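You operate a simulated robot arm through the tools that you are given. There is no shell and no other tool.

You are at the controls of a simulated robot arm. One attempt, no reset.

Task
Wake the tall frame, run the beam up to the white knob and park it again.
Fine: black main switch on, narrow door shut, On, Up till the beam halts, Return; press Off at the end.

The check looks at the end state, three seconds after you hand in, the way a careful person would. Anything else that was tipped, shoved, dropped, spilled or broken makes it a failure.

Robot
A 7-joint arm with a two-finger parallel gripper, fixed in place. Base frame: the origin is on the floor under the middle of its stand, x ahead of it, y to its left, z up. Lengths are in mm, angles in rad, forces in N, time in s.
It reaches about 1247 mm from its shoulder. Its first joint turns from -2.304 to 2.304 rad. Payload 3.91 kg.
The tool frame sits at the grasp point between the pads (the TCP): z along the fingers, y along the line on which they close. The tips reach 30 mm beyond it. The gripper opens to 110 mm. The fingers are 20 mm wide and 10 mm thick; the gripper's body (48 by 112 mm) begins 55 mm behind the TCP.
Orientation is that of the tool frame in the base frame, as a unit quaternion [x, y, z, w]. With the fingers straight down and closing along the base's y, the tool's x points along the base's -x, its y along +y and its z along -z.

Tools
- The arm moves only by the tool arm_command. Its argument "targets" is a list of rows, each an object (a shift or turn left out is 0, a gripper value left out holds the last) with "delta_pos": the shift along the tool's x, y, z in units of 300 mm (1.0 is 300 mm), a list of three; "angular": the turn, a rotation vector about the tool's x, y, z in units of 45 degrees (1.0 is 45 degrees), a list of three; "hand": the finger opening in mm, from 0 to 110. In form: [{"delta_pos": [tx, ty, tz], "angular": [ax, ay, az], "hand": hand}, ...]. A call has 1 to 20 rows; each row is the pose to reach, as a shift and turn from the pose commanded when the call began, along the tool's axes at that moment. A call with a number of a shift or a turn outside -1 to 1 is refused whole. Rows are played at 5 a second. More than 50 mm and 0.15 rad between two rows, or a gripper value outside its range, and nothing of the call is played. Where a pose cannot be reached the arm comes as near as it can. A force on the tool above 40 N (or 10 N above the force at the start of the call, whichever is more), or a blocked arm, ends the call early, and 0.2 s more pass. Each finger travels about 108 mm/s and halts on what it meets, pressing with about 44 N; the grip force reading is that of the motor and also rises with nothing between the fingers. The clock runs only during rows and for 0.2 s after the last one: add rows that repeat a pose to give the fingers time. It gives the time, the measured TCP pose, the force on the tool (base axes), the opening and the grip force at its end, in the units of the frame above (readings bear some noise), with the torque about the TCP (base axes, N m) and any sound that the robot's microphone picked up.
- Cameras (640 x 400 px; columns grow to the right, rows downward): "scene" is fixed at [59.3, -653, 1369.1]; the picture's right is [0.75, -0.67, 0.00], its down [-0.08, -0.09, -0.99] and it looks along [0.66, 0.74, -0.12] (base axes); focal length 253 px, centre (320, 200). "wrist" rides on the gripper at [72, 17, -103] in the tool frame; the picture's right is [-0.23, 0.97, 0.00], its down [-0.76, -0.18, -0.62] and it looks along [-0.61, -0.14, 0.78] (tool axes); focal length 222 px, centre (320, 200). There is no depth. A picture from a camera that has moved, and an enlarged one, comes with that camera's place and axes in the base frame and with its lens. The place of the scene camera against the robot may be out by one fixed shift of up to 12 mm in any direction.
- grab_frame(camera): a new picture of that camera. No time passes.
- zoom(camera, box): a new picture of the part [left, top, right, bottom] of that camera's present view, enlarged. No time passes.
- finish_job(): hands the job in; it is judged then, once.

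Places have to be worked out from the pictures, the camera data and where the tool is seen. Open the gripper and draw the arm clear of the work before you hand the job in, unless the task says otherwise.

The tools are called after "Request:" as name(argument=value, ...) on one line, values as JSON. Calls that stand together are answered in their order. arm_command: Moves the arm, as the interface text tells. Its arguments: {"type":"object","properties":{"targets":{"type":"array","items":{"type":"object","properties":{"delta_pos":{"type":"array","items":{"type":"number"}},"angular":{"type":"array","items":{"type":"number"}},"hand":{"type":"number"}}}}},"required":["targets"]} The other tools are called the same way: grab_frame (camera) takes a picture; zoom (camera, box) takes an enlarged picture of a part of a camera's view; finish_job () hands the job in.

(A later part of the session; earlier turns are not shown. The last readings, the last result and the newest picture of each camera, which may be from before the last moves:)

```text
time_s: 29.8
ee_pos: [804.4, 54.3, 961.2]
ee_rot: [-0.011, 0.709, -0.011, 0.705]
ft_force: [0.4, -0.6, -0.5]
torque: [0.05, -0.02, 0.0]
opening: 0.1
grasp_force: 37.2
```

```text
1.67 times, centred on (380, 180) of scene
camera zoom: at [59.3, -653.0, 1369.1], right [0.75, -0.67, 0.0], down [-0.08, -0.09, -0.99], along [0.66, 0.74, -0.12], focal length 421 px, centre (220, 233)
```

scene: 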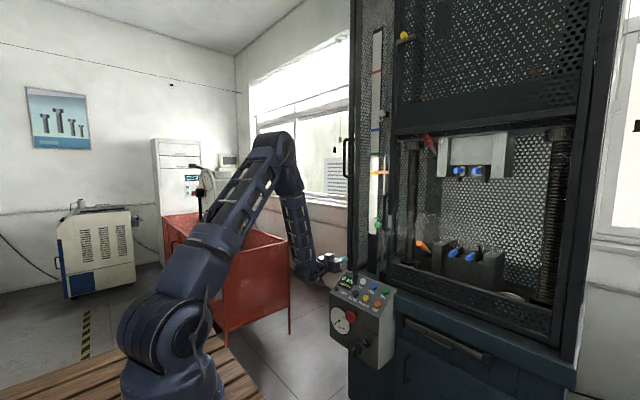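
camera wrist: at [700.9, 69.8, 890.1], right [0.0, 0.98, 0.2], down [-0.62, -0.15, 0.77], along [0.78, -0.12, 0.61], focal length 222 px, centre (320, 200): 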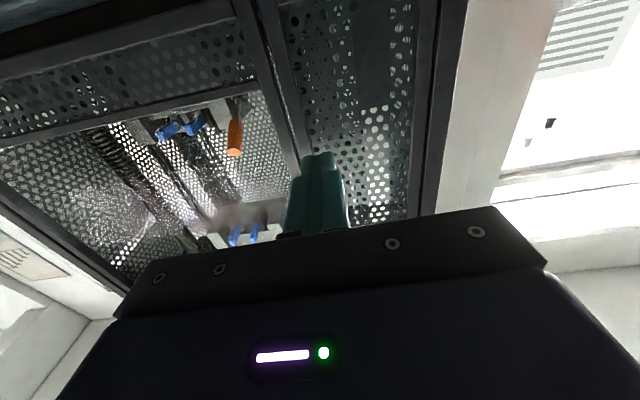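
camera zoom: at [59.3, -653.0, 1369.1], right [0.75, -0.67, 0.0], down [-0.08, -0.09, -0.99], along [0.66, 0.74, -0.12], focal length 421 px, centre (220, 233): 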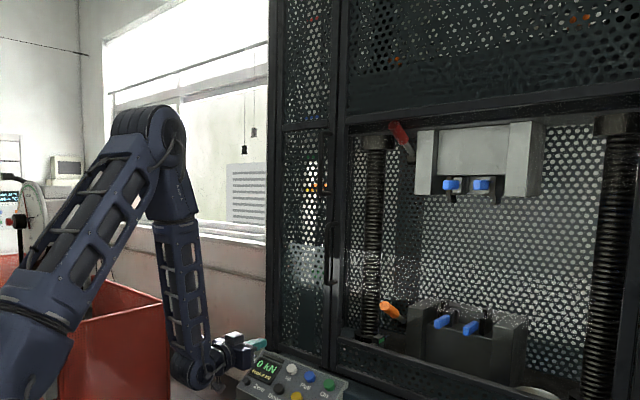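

Door stays shut. From the pictures the slope is ~38°, with button tops: Off (946,-30,776), Return (948,35,776), On (1005,-29,821), Pull (1005,36,820), Up (1005,100,820). I tilt the tool so its axis is normal to the sloped face and move to a viewing spot above it.

Request:
arm_command(targets=[{"delta_pos": [0.02, -0.005, 0.03], "angular": [0, 0.16, 0.006]}, {"delta_pos": [0.04, -0.01, 0.06], "angular": [0, 0.33, 0.012]}, {"delta_pos": [0.06, -0.015, 0.09], "angular": [0, 0.5, 0.018]}, {"delta_pos": [0.09, -0.02, 0.12], "angular": [0, 0.67, 0.024]}, {"delta_pos": [0.11, -0.026, 0.16], "angular": [0, 0.84, 0.03]}, {"delta_pos": [0.133, -0.033, 0.2], "angular": [0, 1.0, 0.036]}])

Request:
arm_command(targets=[{"angular": [0, 0.08, 0]}, {"angular": [0, 0.156, 0]}])

Request:
grab_frame(camera="wrist")

Request:
grab_frame(camera="scene")

```text
time_s: 31.2
ee_pos: [863.7, 42.9, 920.1]
ee_rot: [0.005, 0.925, -0.004, 0.379]
ft_force: [-0.7, 0.6, -0.2]
torque: [-0.01, 0.02, 0.02]
opening: 0.0
grasp_force: 37.4
```

```text
time_s: 31.8
ee_pos: [864.4, 43.7, 921.4]
ee_rot: [0.005, 0.947, -0.004, 0.322]
ft_force: [-0.3, -0.1, -0.1]
torque: [0.01, 0.02, -0.03]
opening: 0.2
grasp_force: 38.2
```

```text
taken
camera wrist: at [743.1, 62.0, 958.4], right [0.19, 0.97, 0.13], down [0.22, -0.18, 0.96], along [0.96, -0.15, -0.25], focal length 222 px, centre (320, 200)
```

wrist: 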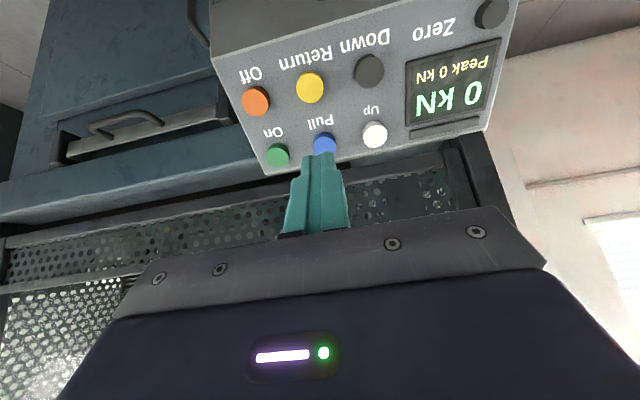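

```text
taken
```

scene: 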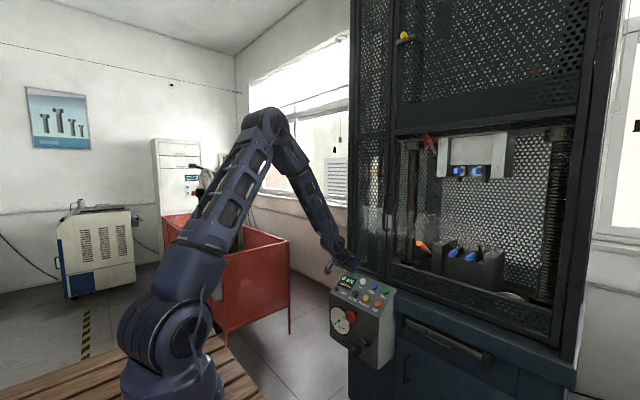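

All buttons are in view. I zoom in to fix their positions precisely.

Request:
zoom(camera="wrist", box=[220, 0, 540, 200])

Request:
zoom(camera="scene", box=[320, 250, 400, 310])

```text
2.00 times, centred on (380, 100) of wrist
camera zoom: at [743.1, 62.0, 958.4], right [0.19, 0.97, 0.13], down [0.22, -0.18, 0.96], along [0.96, -0.15, -0.25], focal length 444 px, centre (200, 400)
```

zoom: 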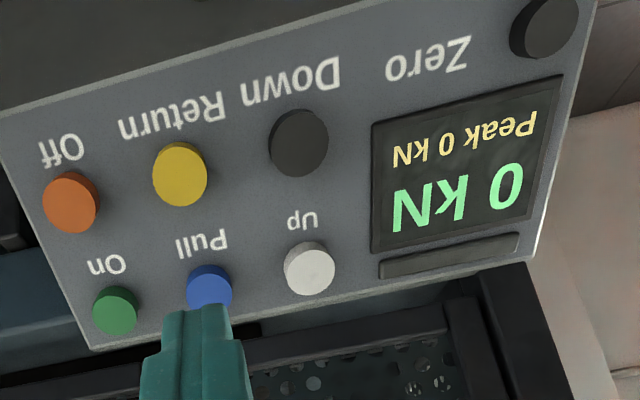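

```text
6.67 times, centred on (360, 280) of scene
camera zoom: at [59.3, -653.0, 1369.1], right [0.75, -0.67, 0.0], down [-0.08, -0.09, -0.99], along [0.66, 0.74, -0.12], focal length 1684 px, centre (53, -333)
```

zoom: 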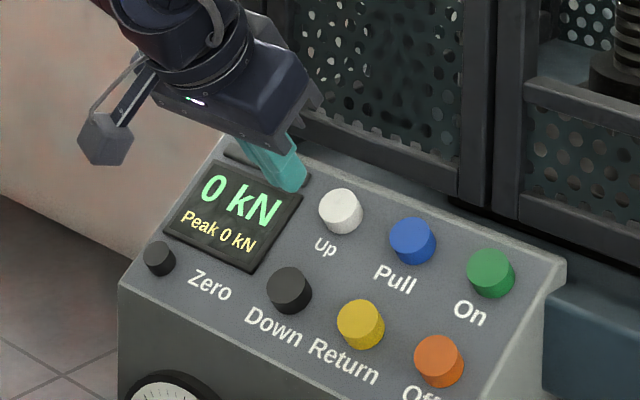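

Labels sit below each button, so the green one is On at about (1003,-28,819). I move to a hover with the tip ~40 mm off it along the tool axis.

Request:
arm_command(targets=[{"delta_pos": [-0.032, -0.047, 0.064]}, {"delta_pos": [-0.064, -0.093, 0.128]}, {"delta_pos": [-0.096, -0.14, 0.193]}, {"delta_pos": [-0.128, -0.187, 0.257]}, {"delta_pos": [-0.16, -0.233, 0.321]}, {"delta_pos": [-0.16, -0.233, 0.321]}])

Request:
grab_frame(camera="wrist")

Request:
zoom(camera="wrist", box=[240, 60, 440, 185])

Request:
zoom(camera="scene", box=[320, 240, 420, 320])

```text
time_s: 33.2
ee_pos: [959.1, -27.3, 872.9]
ee_rot: [0.004, 0.946, -0.004, 0.323]
ft_force: [0.0, -0.5, -0.2]
torque: [0.0, 0.01, -0.01]
opening: 0.0
grasp_force: 38.1
```

```text
taken
camera wrist: at [839.6, -8.9, 911.1], right [0.19, 0.97, 0.13], down [0.22, -0.18, 0.96], along [0.96, -0.15, -0.25], focal length 222 px, centre (320, 200)
```

wrist: 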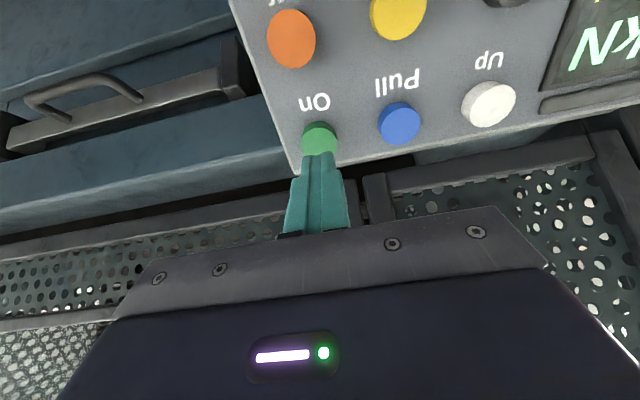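

```text
3.20 times, centred on (340, 122) of wrist
camera zoom: at [839.6, -8.9, 911.1], right [0.19, 0.97, 0.13], down [0.22, -0.18, 0.96], along [0.96, -0.15, -0.25], focal length 711 px, centre (256, 448)
```

zoom: 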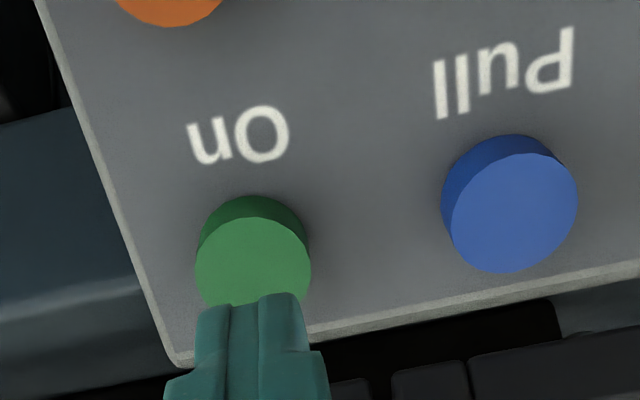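

```text
5.00 times, centred on (370, 280) of scene
camera zoom: at [59.3, -653.0, 1369.1], right [0.75, -0.67, 0.0], down [-0.08, -0.09, -0.99], along [0.66, 0.74, -0.12], focal length 1263 px, centre (70, -200)
```

zoom: 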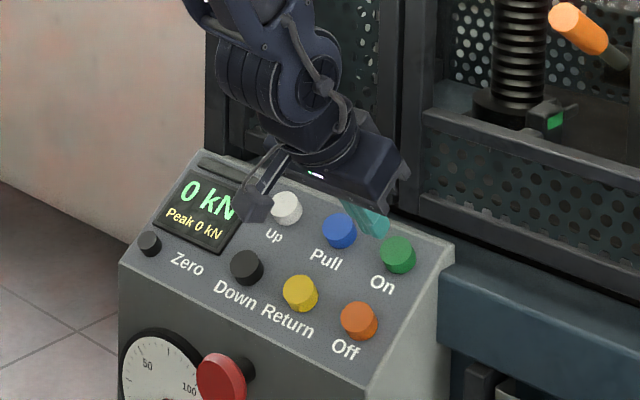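

The On cap lies on the tool axis, ~33–40 mm ahead. I advance 30 mm first, then check.

Request:
arm_command(targets=[{"delta_pos": [0, 0, 0.03]}, {"delta_pos": [0, 0, 0.06]}, {"delta_pos": [0, 0, 0.08]}, {"delta_pos": [0, 0, 0.095]}])

Request:
zoom(camera="wrist", box=[240, 60, 440, 185])

Request:
zoom(camera="scene", box=[360, 260, 420, 310])

```text
time_s: 34.2
ee_pos: [977.0, -28.4, 851.5]
ee_rot: [0.005, 0.946, -0.004, 0.323]
ft_force: [-0.1, -0.6, 0.7]
torque: [0.03, -0.04, -0.02]
opening: 0.0
grasp_force: 37.5
```

```text
3.20 times, centred on (340, 122) of wrist
camera zoom: at [857.1, -9.2, 889.9], right [0.19, 0.97, 0.13], down [0.22, -0.18, 0.96], along [0.96, -0.15, -0.25], focal length 711 px, centre (256, 448)
```

zoom: 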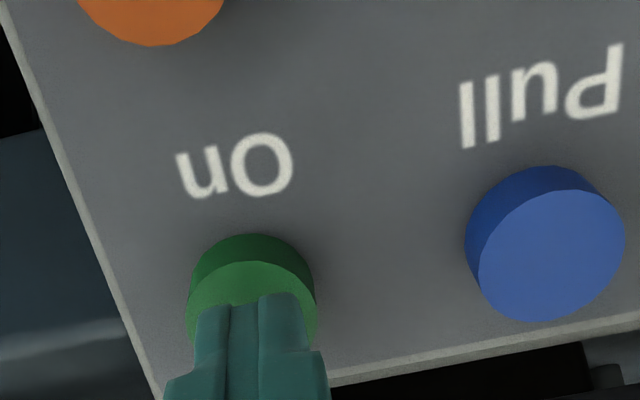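

```text
8.00 times, centred on (390, 285) of scene
camera zoom: at [59.3, -653.0, 1369.1], right [0.75, -0.67, 0.0], down [-0.08, -0.09, -0.99], along [0.66, 0.74, -0.12], focal length 2021 px, centre (-240, -480)
```

zoom: 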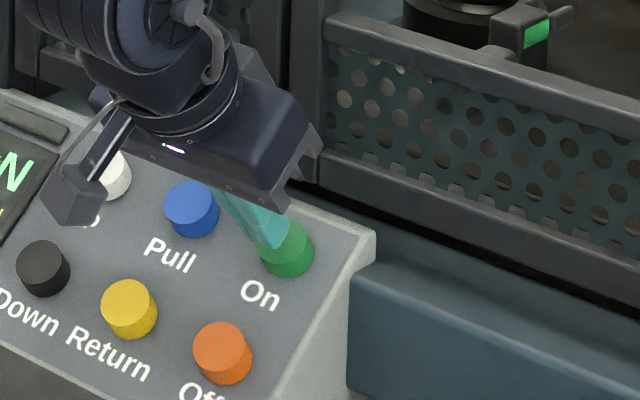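

The tip is a few mm above the cap and centred. I press in small steps and watch the force.

Request:
arm_command(targets=[{"delta_pos": [0, 0, 0.01]}, {"delta_pos": [0, 0, 0.018]}, {"delta_pos": [0, 0, 0.025]}, {"delta_pos": [0, 0, 0.031]}, {"delta_pos": [0, 0, 0.036]}])

Request:
zoom(camera="wrist", box=[240, 60, 440, 185])

Request:
zoom(camera="scene", box=[360, 260, 420, 310])

```text
time_s: 35.4
ee_pos: [984.3, -28.7, 844.4]
ee_rot: [0.005, 0.946, -0.005, 0.323]
ft_force: [-0.4, 0.0, 1.5]
torque: [0.02, 0.01, -0.04]
opening: 0.1
grasp_force: 37.1
```

```text
3.20 times, centred on (340, 122) of wrist
camera zoom: at [863.9, -10.0, 881.2], right [0.19, 0.97, 0.13], down [0.22, -0.18, 0.96], along [0.96, -0.15, -0.25], focal length 711 px, centre (256, 448)
```

zoom: 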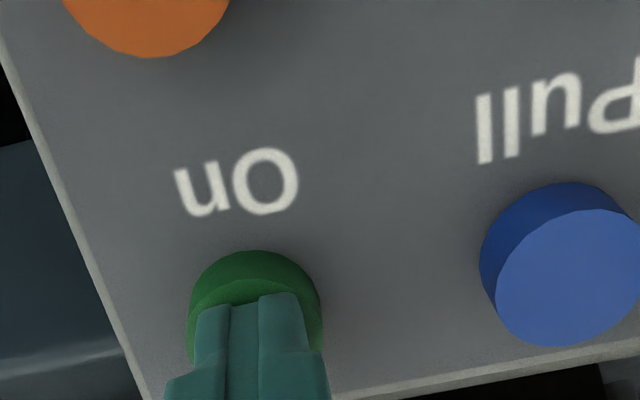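

```text
8.00 times, centred on (390, 285) of scene
camera zoom: at [59.3, -653.0, 1369.1], right [0.75, -0.67, 0.0], down [-0.08, -0.09, -0.99], along [0.66, 0.74, -0.12], focal length 2021 px, centre (-240, -480)
```

zoom: 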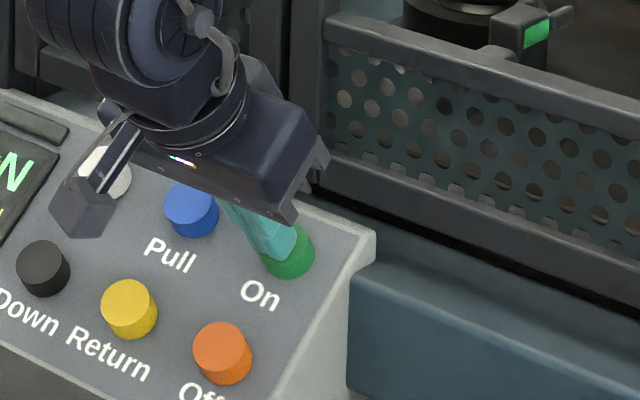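

Force only 1.5 N with the tip now at the cap. I continue pressing in 1.5–2 mm steps.

Request:
arm_command(targets=[{"delta_pos": [0, 0, 0.006]}, {"delta_pos": [0, 0, 0.012]}, {"delta_pos": [0, 0, 0.017]}, {"delta_pos": [0, 0, 0.022]}])

Request:
zoom(camera="scene", box=[360, 260, 420, 310])

Request:
grab_frame(camera="scene")

```text
time_s: 36.4
ee_pos: [986.3, -28.7, 840.1]
ee_rot: [0.005, 0.946, -0.004, 0.323]
ft_force: [-26.3, 1.1, 20.7]
torque: [0.06, 0.55, 0.06]
opening: 0.0
grasp_force: 37.5
heard: click
```

```text
8.00 times, centred on (390, 285) of scene
camera zoom: at [59.3, -653.0, 1369.1], right [0.75, -0.67, 0.0], down [-0.08, -0.09, -0.99], along [0.66, 0.74, -0.12], focal length 2021 px, centre (-240, -480)
```

zoom: 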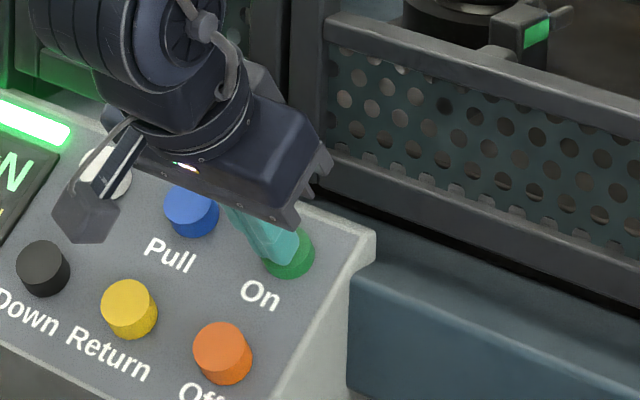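

```text
taken
```

scene: 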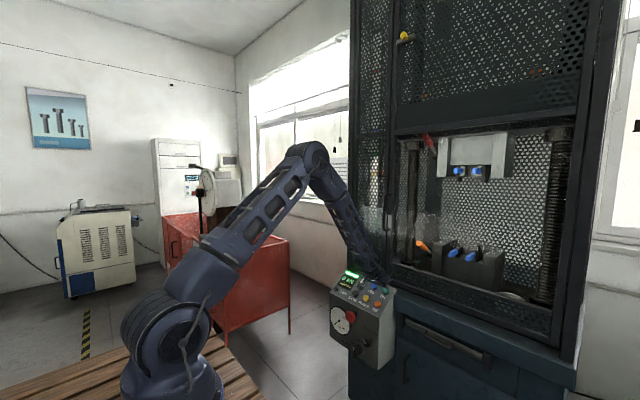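

A click was heard and the status bar lit green: the frame is on. I retract and move along y by ~129 mm to hover over the white Up button.

Request:
arm_command(targets=[{"delta_pos": [0, 0, -0.04]}, {"delta_pos": [0, 0, -0.13]}, {"delta_pos": [0.001, 0.1, -0.135]}, {"delta_pos": [0.002, 0.24, -0.135]}, {"delta_pos": [0.003, 0.36, -0.135]}, {"delta_pos": [0.003, 0.43, -0.137]}, {"delta_pos": [0.003, 0.43, -0.137]}])

Request:
zoom(camera="wrist", box=[220, 60, 420, 185])

Request:
zoom(camera="scene", box=[320, 0, 620, 320])

```text
time_s: 38.0
ee_pos: [963.2, 100.7, 869.4]
ee_rot: [0.004, 0.946, -0.004, 0.323]
ft_force: [0.4, 0.2, -0.1]
torque: [0.01, 0.02, -0.01]
opening: 0.0
grasp_force: 38.0
```

```text
3.20 times, centred on (320, 122) of wrist
camera zoom: at [842.7, 120.0, 907.6], right [0.19, 0.97, 0.13], down [0.22, -0.18, 0.96], along [0.96, -0.15, -0.25], focal length 711 px, centre (320, 448)
```

zoom: 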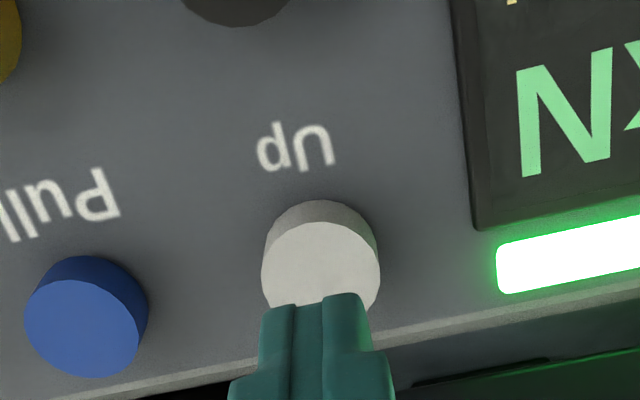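

```text
1.25 times, centred on (470, 160) of scene
camera zoom: at [59.3, -653.0, 1369.1], right [0.75, -0.67, 0.0], down [-0.08, -0.09, -0.99], along [0.66, 0.74, -0.12], focal length 316 px, centre (132, 250)
```

zoom: 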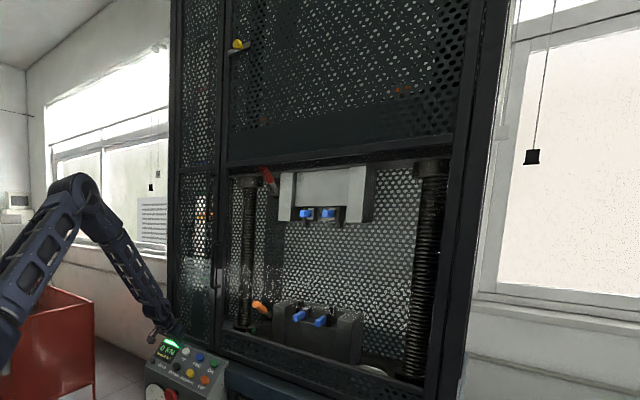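

Well aligned over Up. I advance and press until the click.

Request:
arm_command(targets=[{"delta_pos": [0, 0, 0.04]}, {"delta_pos": [0, 0, 0.08]}, {"delta_pos": [0, 0, 0.105]}, {"delta_pos": [0, 0, 0.115]}, {"delta_pos": [0, 0, 0.121]}, {"delta_pos": [0, 0, 0.127]}, {"delta_pos": [0, 0, 0.132]}, {"delta_pos": [0, 0, 0.137]}])

Request:
zoom(camera="scene", box=[320, 0, 620, 320])

Request:
zoom(camera="scene", box=[340, 80, 420, 210])

```text
time_s: 39.8
ee_pos: [987.5, 100.1, 840.2]
ee_rot: [0.005, 0.946, -0.004, 0.323]
ft_force: [-21.8, -2.5, 18.9]
torque: [-0.04, 0.47, -0.04]
opening: 0.0
grasp_force: 37.7
heard: click
stopped in row 8: the force on the tool passed its limit at 43 N (the readings are from after the stop); the commanded pose is now the measured one
```

```text
1.25 times, centred on (470, 160) of scene
camera zoom: at [59.3, -653.0, 1369.1], right [0.75, -0.67, 0.0], down [-0.08, -0.09, -0.99], along [0.66, 0.74, -0.12], focal length 316 px, centre (132, 250)
```

zoom: 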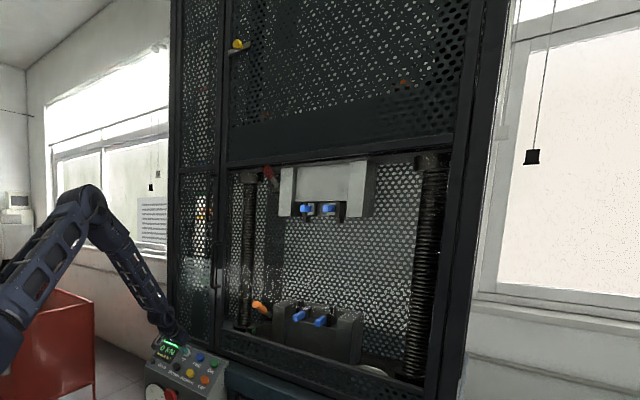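

```text
3.08 times, centred on (380, 145) of scene
camera zoom: at [59.3, -653.0, 1369.1], right [0.75, -0.67, 0.0], down [-0.08, -0.09, -0.99], along [0.66, 0.74, -0.12], focal length 777 px, centre (135, 369)
```

zoom: 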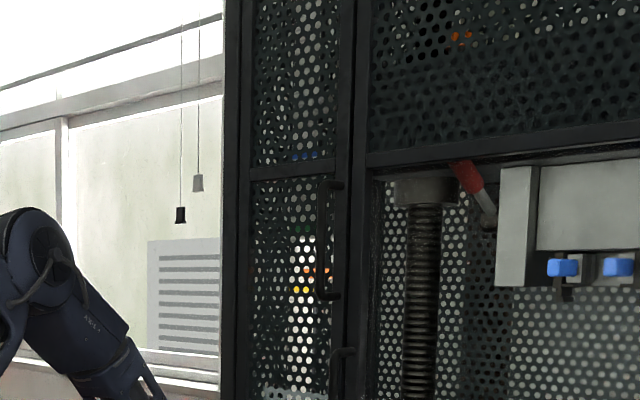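

Click heard and the beam has begun to rise (grips and orange pointer higher). I keep the button held and watch its progress.

Request:
arm_command(targets=[{"delta_pos": [0, 0, 0]}, {"delta_pos": [0, 0, 0]}, {"delta_pos": [0, 0, 0]}, {"delta_pos": [0, 0, 0]}, {"delta_pos": [0, 0, 0]}])

Request:
zoom(camera="scene", box=[340, 80, 420, 210])

Request:
zoom(camera="scene", box=[320, 0, 620, 320])

```text
time_s: 41.0
ee_pos: [987.2, 101.7, 839.4]
ee_rot: [0.005, 0.946, -0.004, 0.323]
ft_force: [-28.8, -2.6, 27.5]
torque: [-0.07, 0.5, 0.04]
opening: 0.0
grasp_force: 37.7
```

```text
3.08 times, centred on (380, 145) of scene
camera zoom: at [59.3, -653.0, 1369.1], right [0.75, -0.67, 0.0], down [-0.08, -0.09, -0.99], along [0.66, 0.74, -0.12], focal length 777 px, centre (135, 369)
```

zoom: 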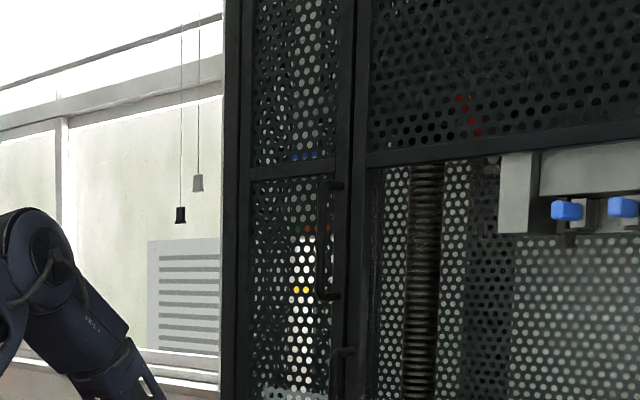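

```text
1.25 times, centred on (470, 160) of scene
camera zoom: at [59.3, -653.0, 1369.1], right [0.75, -0.67, 0.0], down [-0.08, -0.09, -0.99], along [0.66, 0.74, -0.12], focal length 316 px, centre (132, 250)
```

zoom: 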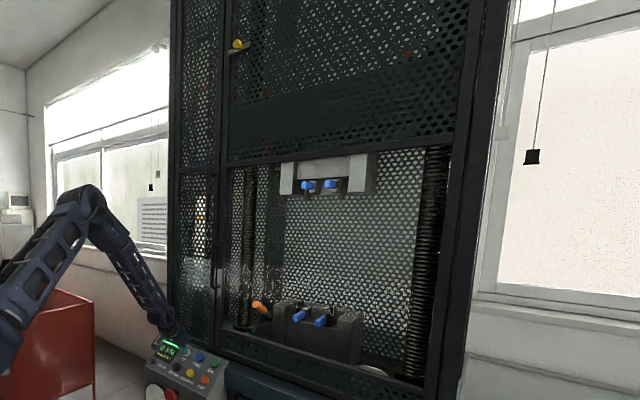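

The beam rises about 55 mm/s; the orange pointer still has ~200 mm to the white knob. I keep holding, easing the pressure by about half a millimetre.

Request:
arm_command(targets=[{"delta_pos": [0, 0, -0.0015]}, {"delta_pos": [0, 0, -0.0015]}, {"delta_pos": [0, 0, -0.0015]}, {"delta_pos": [0, 0, -0.0015]}, {"delta_pos": [0, 0, -0.0015]}, {"delta_pos": [0, 0, -0.0015]}, {"delta_pos": [0, 0, -0.0015]}, {"delta_pos": [0, 0, -0.0015]}, {"delta_pos": [0, 0, -0.0015]}])

Request:
zoom(camera="scene", box=[340, 60, 420, 190])

Request:
zoom(camera="scene", box=[320, 0, 620, 320])

```text
time_s: 43.0
ee_pos: [987.2, 101.0, 839.3]
ee_rot: [0.005, 0.946, -0.004, 0.324]
ft_force: [-22.9, 0.9, 26.8]
torque: [0.08, 0.39, 0.01]
opening: 0.2
grasp_force: 37.7
```

```text
3.08 times, centred on (380, 125) of scene
camera zoom: at [59.3, -653.0, 1369.1], right [0.75, -0.67, 0.0], down [-0.08, -0.09, -0.99], along [0.66, 0.74, -0.12], focal length 777 px, centre (135, 431)
```

zoom: 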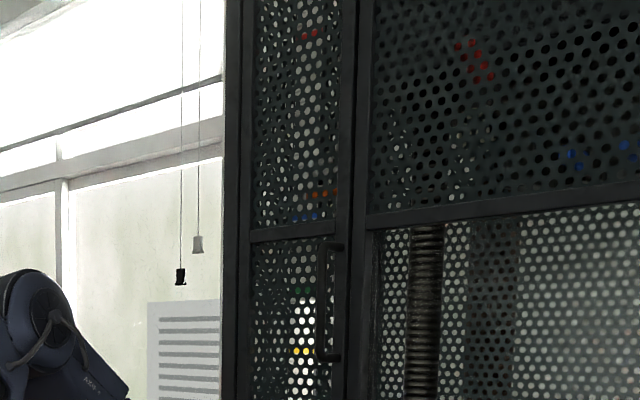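

```text
1.25 times, centred on (470, 160) of scene
camera zoom: at [59.3, -653.0, 1369.1], right [0.75, -0.67, 0.0], down [-0.08, -0.09, -0.99], along [0.66, 0.74, -0.12], focal length 316 px, centre (132, 250)
```

zoom: 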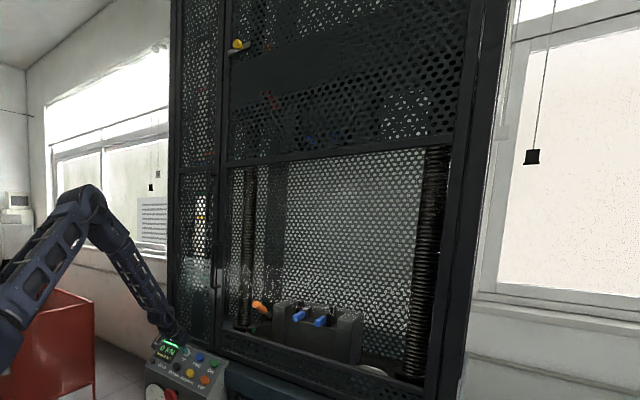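

The pointer is now ~30 px (≈0.6 s) below where the white knob sits. I keep holding for about a second more.

Request:
arm_command(targets=[{"delta_pos": [0, 0, 0]}, {"delta_pos": [0, 0, 0]}, {"delta_pos": [0, 0, 0]}])

Request:
zoom(camera="scene", box=[340, 60, 420, 190])

Request:
zoom(camera="scene", box=[320, 0, 620, 320])

```text
time_s: 43.8
ee_pos: [986.6, 102.4, 840.1]
ee_rot: [0.005, 0.946, -0.004, 0.324]
ft_force: [-21.6, 1.9, 27.6]
torque: [0.05, 0.3, 0.04]
opening: 0.0
grasp_force: 37.8
```

```text
3.08 times, centred on (380, 125) of scene
camera zoom: at [59.3, -653.0, 1369.1], right [0.75, -0.67, 0.0], down [-0.08, -0.09, -0.99], along [0.66, 0.74, -0.12], focal length 777 px, centre (135, 431)
```

zoom: 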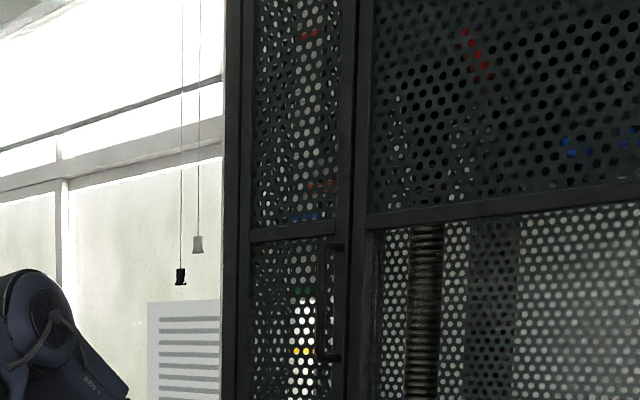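

```text
1.25 times, centred on (470, 160) of scene
camera zoom: at [59.3, -653.0, 1369.1], right [0.75, -0.67, 0.0], down [-0.08, -0.09, -0.99], along [0.66, 0.74, -0.12], focal length 316 px, centre (132, 250)
```

zoom: 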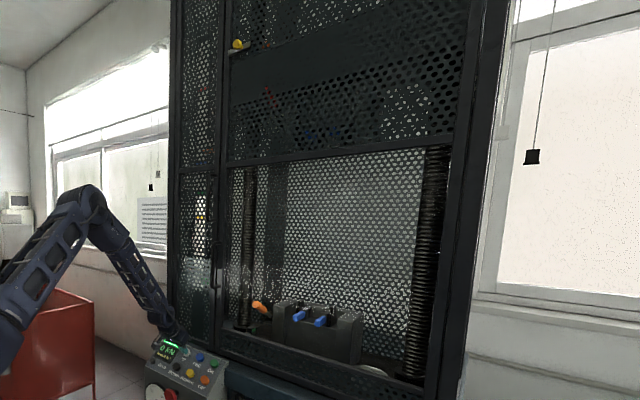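

The pointer rose only ~10 px this time, so it may have halted. I hold another 0.6 s and compare.

Request:
arm_command(targets=[{"delta_pos": [0, 0, 0]}, {"delta_pos": [0, 0, 0]}])

Request:
zoom(camera="scene", box=[340, 60, 420, 190])

Request:
zoom(camera="scene", box=[365, 80, 405, 140])

Request:
zoom(camera="scene", box=[320, 250, 400, 310])

```text
time_s: 44.4
ee_pos: [987.1, 101.4, 838.7]
ee_rot: [0.004, 0.946, -0.004, 0.324]
ft_force: [-20.9, 2.0, 28.9]
torque: [0.07, 0.3, 0.08]
opening: 0.0
grasp_force: 37.9
```

```text
3.08 times, centred on (380, 125) of scene
camera zoom: at [59.3, -653.0, 1369.1], right [0.75, -0.67, 0.0], down [-0.08, -0.09, -0.99], along [0.66, 0.74, -0.12], focal length 777 px, centre (135, 431)
```

zoom: 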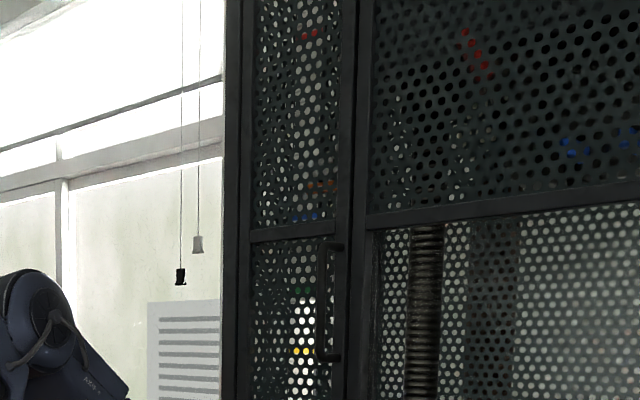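

```text
6.67 times, centred on (385, 110) of scene
camera zoom: at [59.3, -653.0, 1369.1], right [0.75, -0.67, 0.0], down [-0.08, -0.09, -0.99], along [0.66, 0.74, -0.12], focal length 1684 px, centre (-113, 800)
```

zoom: 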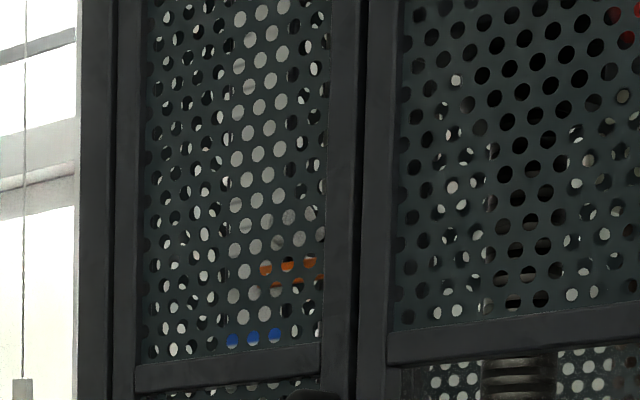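

```text
6.67 times, centred on (360, 280) of scene
camera zoom: at [59.3, -653.0, 1369.1], right [0.75, -0.67, 0.0], down [-0.08, -0.09, -0.99], along [0.66, 0.74, -0.12], focal length 1684 px, centre (53, -333)
```

zoom: 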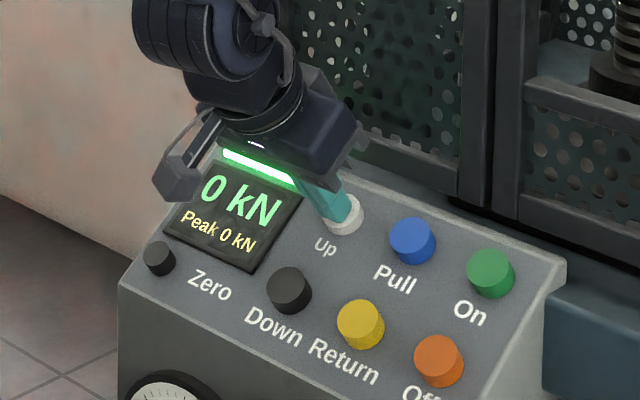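

The picture is unchanged, so the beam has halted at the white knob. I release Up, retract, and move to hover over the yellow Return button at about (946,36,776).

Request:
arm_command(targets=[{"delta_pos": [0, 0, -0.04]}, {"delta_pos": [0, 0, -0.137]}, {"delta_pos": [0.06, -0.055, -0.137]}, {"delta_pos": [0.12, -0.11, -0.137]}, {"delta_pos": [0.18, -0.165, -0.137]}, {"delta_pos": [0.2357, -0.218, -0.137]}, {"delta_pos": [0.2357, -0.218, -0.137]}])

Request:
zoom(camera="wrist", box=[220, 60, 420, 185])

Request:
zoom(camera="scene", box=[320, 0, 620, 320])

Request:
zoom(camera="scene", box=[320, 240, 420, 320])

```text
time_s: 46.0
ee_pos: [904.7, 38.1, 829.3]
ee_rot: [0.004, 0.946, -0.004, 0.323]
ft_force: [0.7, 0.4, 1.6]
torque: [0.01, -0.03, 0.04]
opening: 0.1
grasp_force: 38.1
```

```text
3.20 times, centred on (320, 122) of wrist
camera zoom: at [785.0, 56.3, 867.3], right [0.19, 0.97, 0.13], down [0.22, -0.18, 0.96], along [0.96, -0.15, -0.25], focal length 711 px, centre (320, 448)
```

zoom: 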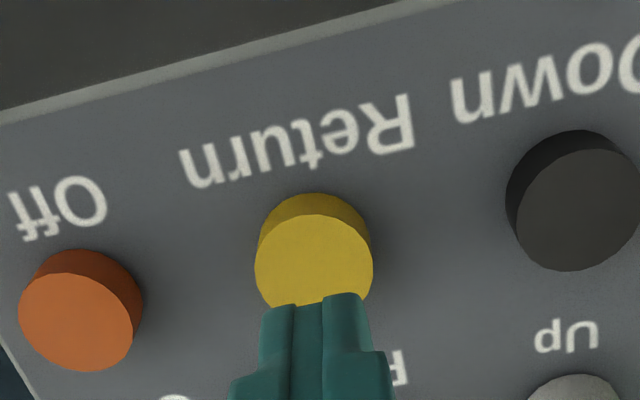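

```text
1.25 times, centred on (470, 160) of scene
camera zoom: at [59.3, -653.0, 1369.1], right [0.75, -0.67, 0.0], down [-0.08, -0.09, -0.99], along [0.66, 0.74, -0.12], focal length 316 px, centre (132, 250)
```

zoom: 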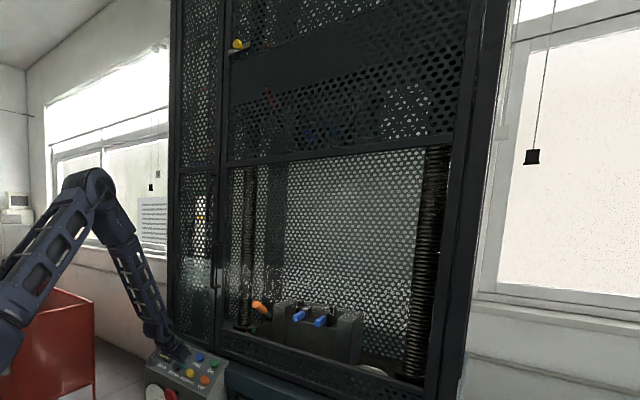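

```text
5.00 times, centred on (370, 280) of scene
camera zoom: at [59.3, -653.0, 1369.1], right [0.75, -0.67, 0.0], down [-0.08, -0.09, -0.99], along [0.66, 0.74, -0.12], focal length 1263 px, centre (70, -200)
```

zoom: 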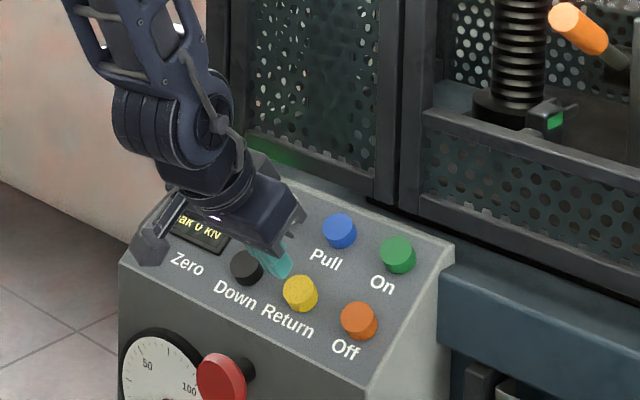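

Well centred on Return. I advance and press it until the click.

Request:
arm_command(targets=[{"delta_pos": [0, -0.004, 0.04]}, {"delta_pos": [0, -0.004, 0.08]}, {"delta_pos": [0, -0.004, 0.105]}, {"delta_pos": [0, -0.004, 0.115]}, {"delta_pos": [0, -0.004, 0.121]}, {"delta_pos": [0, -0.004, 0.127]}, {"delta_pos": [0, -0.004, 0.132]}, {"delta_pos": [0, -0.004, 0.134]}])

Request:
zoom(camera="scene", box=[340, 60, 420, 190])

Request:
zoom(camera="scene", box=[320, 240, 420, 320])

```text
time_s: 47.8
ee_pos: [929.9, 35.2, 798.3]
ee_rot: [0.005, 0.946, -0.005, 0.323]
ft_force: [-6.1, 0.2, 11.8]
torque: [0.04, 0.02, -0.02]
opening: 0.0
grasp_force: 37.7
heard: click
```

```text
3.08 times, centred on (380, 125) of scene
camera zoom: at [59.3, -653.0, 1369.1], right [0.75, -0.67, 0.0], down [-0.08, -0.09, -0.99], along [0.66, 0.74, -0.12], focal length 777 px, centre (135, 431)
```

zoom: 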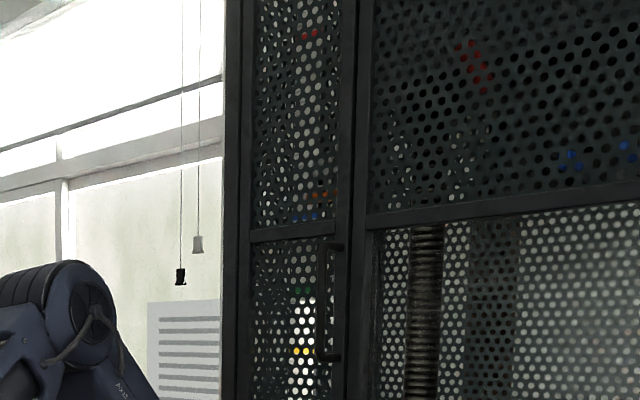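

```text
5.00 times, centred on (370, 280) of scene
camera zoom: at [59.3, -653.0, 1369.1], right [0.75, -0.67, 0.0], down [-0.08, -0.09, -0.99], along [0.66, 0.74, -0.12], focal length 1263 px, centre (70, -200)
```

zoom: 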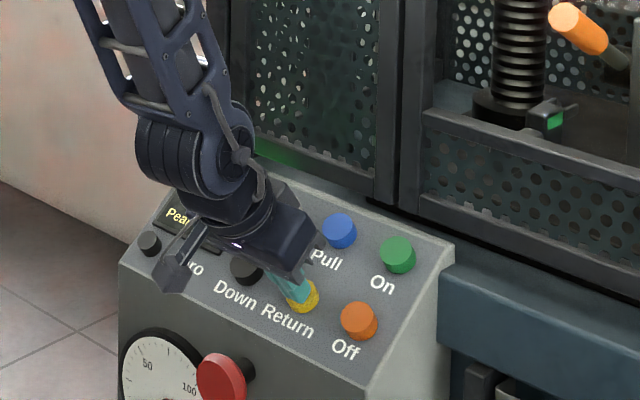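

Click heard and the beam starts down. I keep Return held and monitor.

Request:
arm_command(targets=[{"delta_pos": [0, 0, 0.001]}, {"delta_pos": [0, 0, 0.001]}, {"delta_pos": [0, 0, 0.001]}, {"delta_pos": [0, 0, 0.001]}, {"delta_pos": [0, 0, 0.001]}, {"delta_pos": [0, 0, 0.001]}, {"delta_pos": [0, 0, 0.001]}, {"delta_pos": [0, 0, 0.001]}, {"delta_pos": [0, 0, 0.001]}])

Request:
zoom(camera="scene", box=[340, 80, 420, 210])

Request:
zoom(camera="scene", box=[320, 0, 620, 320])

```text
time_s: 49.8
ee_pos: [930.6, 34.3, 797.3]
ee_rot: [0.005, 0.946, -0.004, 0.323]
ft_force: [-6.8, 0.6, 15.3]
torque: [0.04, 0.08, -0.01]
opening: 0.0
grasp_force: 37.7
```

```text
3.08 times, centred on (380, 145) of scene
camera zoom: at [59.3, -653.0, 1369.1], right [0.75, -0.67, 0.0], down [-0.08, -0.09, -0.99], along [0.66, 0.74, -0.12], focal length 777 px, centre (135, 369)
```

zoom: 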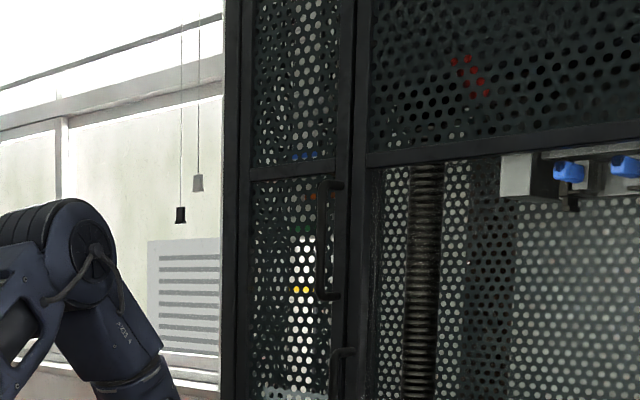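

```text
1.25 times, centred on (470, 160) of scene
camera zoom: at [59.3, -653.0, 1369.1], right [0.75, -0.67, 0.0], down [-0.08, -0.09, -0.99], along [0.66, 0.74, -0.12], focal length 316 px, centre (132, 250)
```

zoom: 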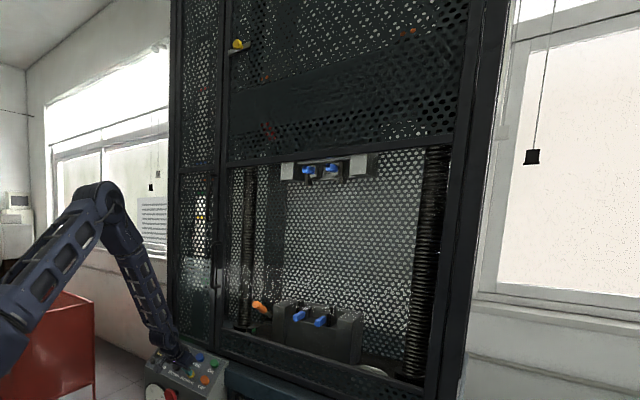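

The beam descends steadily (~50 mm/s), about 3 s from its original place. I keep holding.

Request:
arm_command(targets=[{"delta_pos": [0, 0, 0]}, {"delta_pos": [0, 0, 0]}, {"delta_pos": [0, 0, 0]}, {"delta_pos": [0, 0, 0]}, {"delta_pos": [0, 0, 0]}, {"delta_pos": [0, 0, 0]}, {"delta_pos": [0, 0, 0]}, {"delta_pos": [0, 0, 0]}, {"delta_pos": [0, 0, 0]}, {"delta_pos": [0, 0, 0]}, {"delta_pos": [0, 0, 0]}, {"delta_pos": [0, 0, 0]}])

Request:
zoom(camera="scene", box=[340, 80, 420, 210])

Request:
zoom(camera="scene", box=[320, 0, 620, 320])

```text
time_s: 52.4
ee_pos: [930.4, 34.9, 798.7]
ee_rot: [0.004, 0.946, -0.004, 0.323]
ft_force: [-8.0, 0.3, 13.3]
torque: [-0.01, 0.1, 0.01]
opening: 0.1
grasp_force: 37.7
```

```text
3.08 times, centred on (380, 145) of scene
camera zoom: at [59.3, -653.0, 1369.1], right [0.75, -0.67, 0.0], down [-0.08, -0.09, -0.99], along [0.66, 0.74, -0.12], focal length 777 px, centre (135, 369)
```

zoom: 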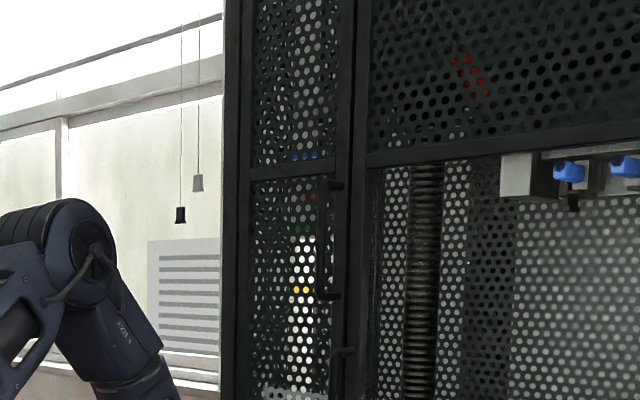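

```text
1.25 times, centred on (470, 160) of scene
camera zoom: at [59.3, -653.0, 1369.1], right [0.75, -0.67, 0.0], down [-0.08, -0.09, -0.99], along [0.66, 0.74, -0.12], focal length 316 px, centre (132, 250)
```

zoom: 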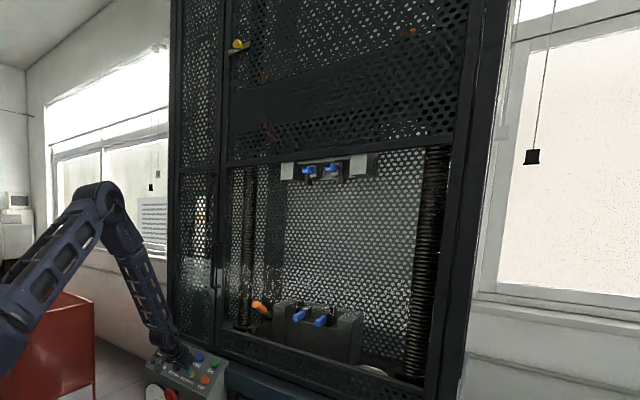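

The beam is unchanged from the last picture, i.e. it stopped before its original place. I look closely at the button, status bar and the pointer.

Request:
zoom(camera="scene", box=[320, 250, 400, 310])

Request:
zoom(camera="scene", box=[360, 110, 410, 190])

Request:
zoom(camera="wrist", box=[200, 0, 520, 200])

```text
6.67 times, centred on (360, 280) of scene
camera zoom: at [59.3, -653.0, 1369.1], right [0.75, -0.67, 0.0], down [-0.08, -0.09, -0.99], along [0.66, 0.74, -0.12], focal length 1684 px, centre (53, -333)
```

zoom: 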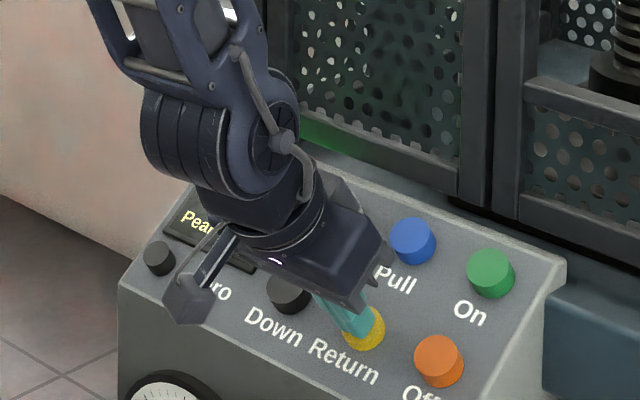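

```text
5.00 times, centred on (385, 150) of scene
camera zoom: at [59.3, -653.0, 1369.1], right [0.75, -0.67, 0.0], down [-0.08, -0.09, -0.99], along [0.66, 0.74, -0.12], focal length 1263 px, centre (-5, 450)
```

zoom: 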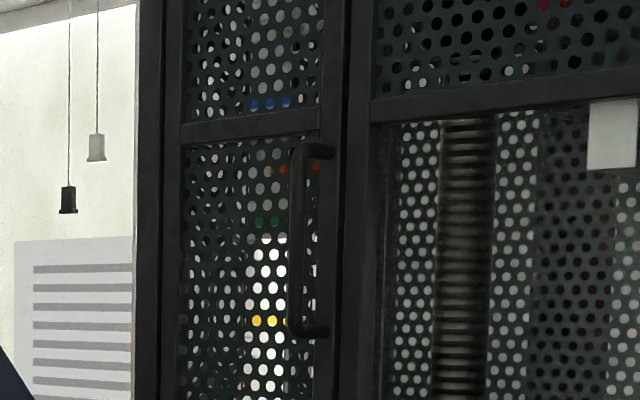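

```text
2.00 times, centred on (360, 100) of wrist
camera zoom: at [810.2, 54.1, 835.2], right [0.19, 0.97, 0.13], down [0.22, -0.18, 0.96], along [0.96, -0.15, -0.25], focal length 444 px, centre (240, 400)
```

zoom: 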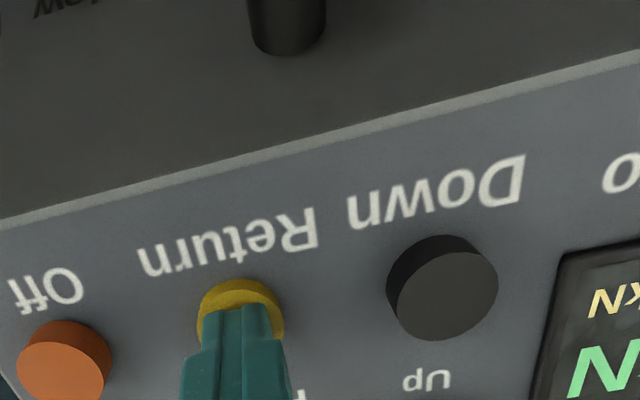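

The pointer rests between the blue and green scale marks, above where it began (yellow mark), and the button is held with only ~15 N. I press slightly deeper and hold another second to see if the beam resumes.

Request:
arm_command(targets=[{"delta_pos": [0, 0, 0.002]}, {"delta_pos": [0, 0, 0.004]}, {"delta_pos": [0, 0, 0.005]}, {"delta_pos": [0, 0, 0.005]}, {"delta_pos": [0, 0, 0.005]}])

Request:
zoom(camera="scene", box=[360, 110, 410, 190])

Request:
zoom(camera="scene", box=[380, 80, 580, 280])

```text
time_s: 53.5
ee_pos: [930.9, 35.7, 797.4]
ee_rot: [0.006, 0.946, -0.005, 0.325]
ft_force: [-10.8, 5.0, 22.6]
torque: [0.18, 0.1, 0.01]
opening: 0.1
grasp_force: 37.4
```

```text
5.00 times, centred on (385, 150) of scene
camera zoom: at [59.3, -653.0, 1369.1], right [0.75, -0.67, 0.0], down [-0.08, -0.09, -0.99], along [0.66, 0.74, -0.12], focal length 1263 px, centre (-5, 450)
```

zoom: 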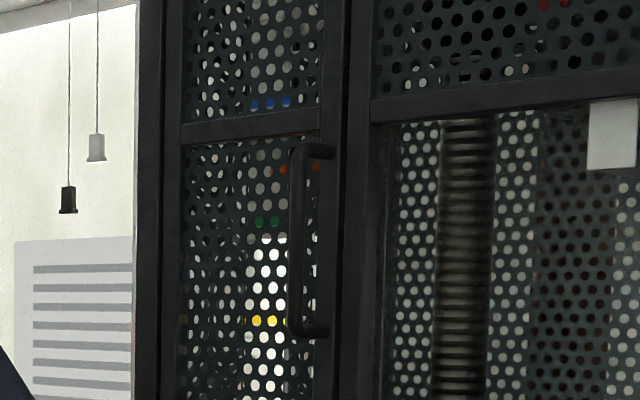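

```text
2.00 times, centred on (480, 180) of scene
camera zoom: at [59.3, -653.0, 1369.1], right [0.75, -0.67, 0.0], down [-0.08, -0.09, -0.99], along [0.66, 0.74, -0.12], focal length 505 px, centre (0, 240)
```

zoom: 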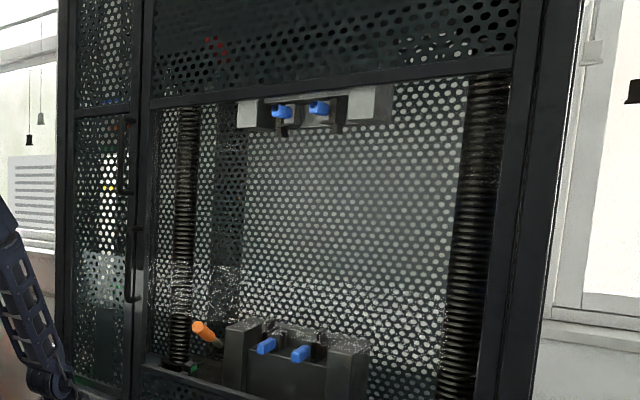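

No further movement at a firmer press. I release the button and back off to read the status bar and the whole panel.

Request:
arm_command(targets=[{"delta_pos": [0, 0, -0.04]}, {"delta_pos": [0, 0, -0.14]}, {"delta_pos": [0, 0, -0.24]}, {"delta_pos": [0, 0, -0.24]}])

Request:
grab_frame(camera="wrist")

Request:
zoom(camera="scene", box=[360, 110, 410, 190])

Request:
zoom(camera="scene", box=[320, 240, 420, 320])

```text
time_s: 54.5
ee_pos: [886.4, 37.0, 852.1]
ee_rot: [0.005, 0.946, -0.004, 0.323]
ft_force: [-0.2, 0.5, -0.3]
torque: [0.01, 0.01, -0.03]
opening: 0.0
grasp_force: 37.5
```

```text
taken
camera wrist: at [765.6, 55.0, 889.4], right [0.19, 0.97, 0.13], down [0.22, -0.18, 0.96], along [0.96, -0.15, -0.25], focal length 222 px, centre (320, 200)
```

wrist: 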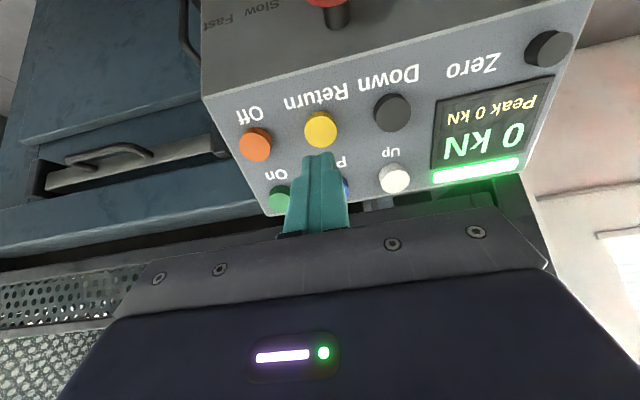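

```text
5.00 times, centred on (385, 150) of scene
camera zoom: at [59.3, -653.0, 1369.1], right [0.75, -0.67, 0.0], down [-0.08, -0.09, -0.99], along [0.66, 0.74, -0.12], focal length 1263 px, centre (-5, 450)
```

zoom: 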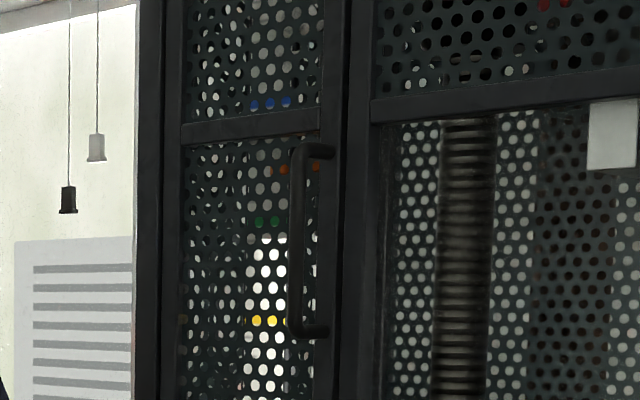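

```text
5.00 times, centred on (370, 280) of scene
camera zoom: at [59.3, -653.0, 1369.1], right [0.75, -0.67, 0.0], down [-0.08, -0.09, -0.99], along [0.66, 0.74, -0.12], focal length 1263 px, centre (70, -200)
```

zoom: 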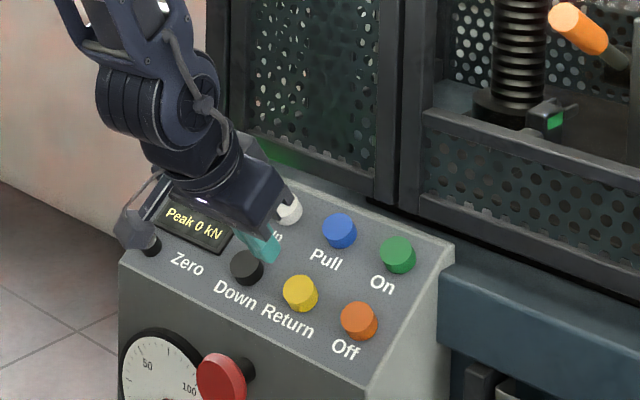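

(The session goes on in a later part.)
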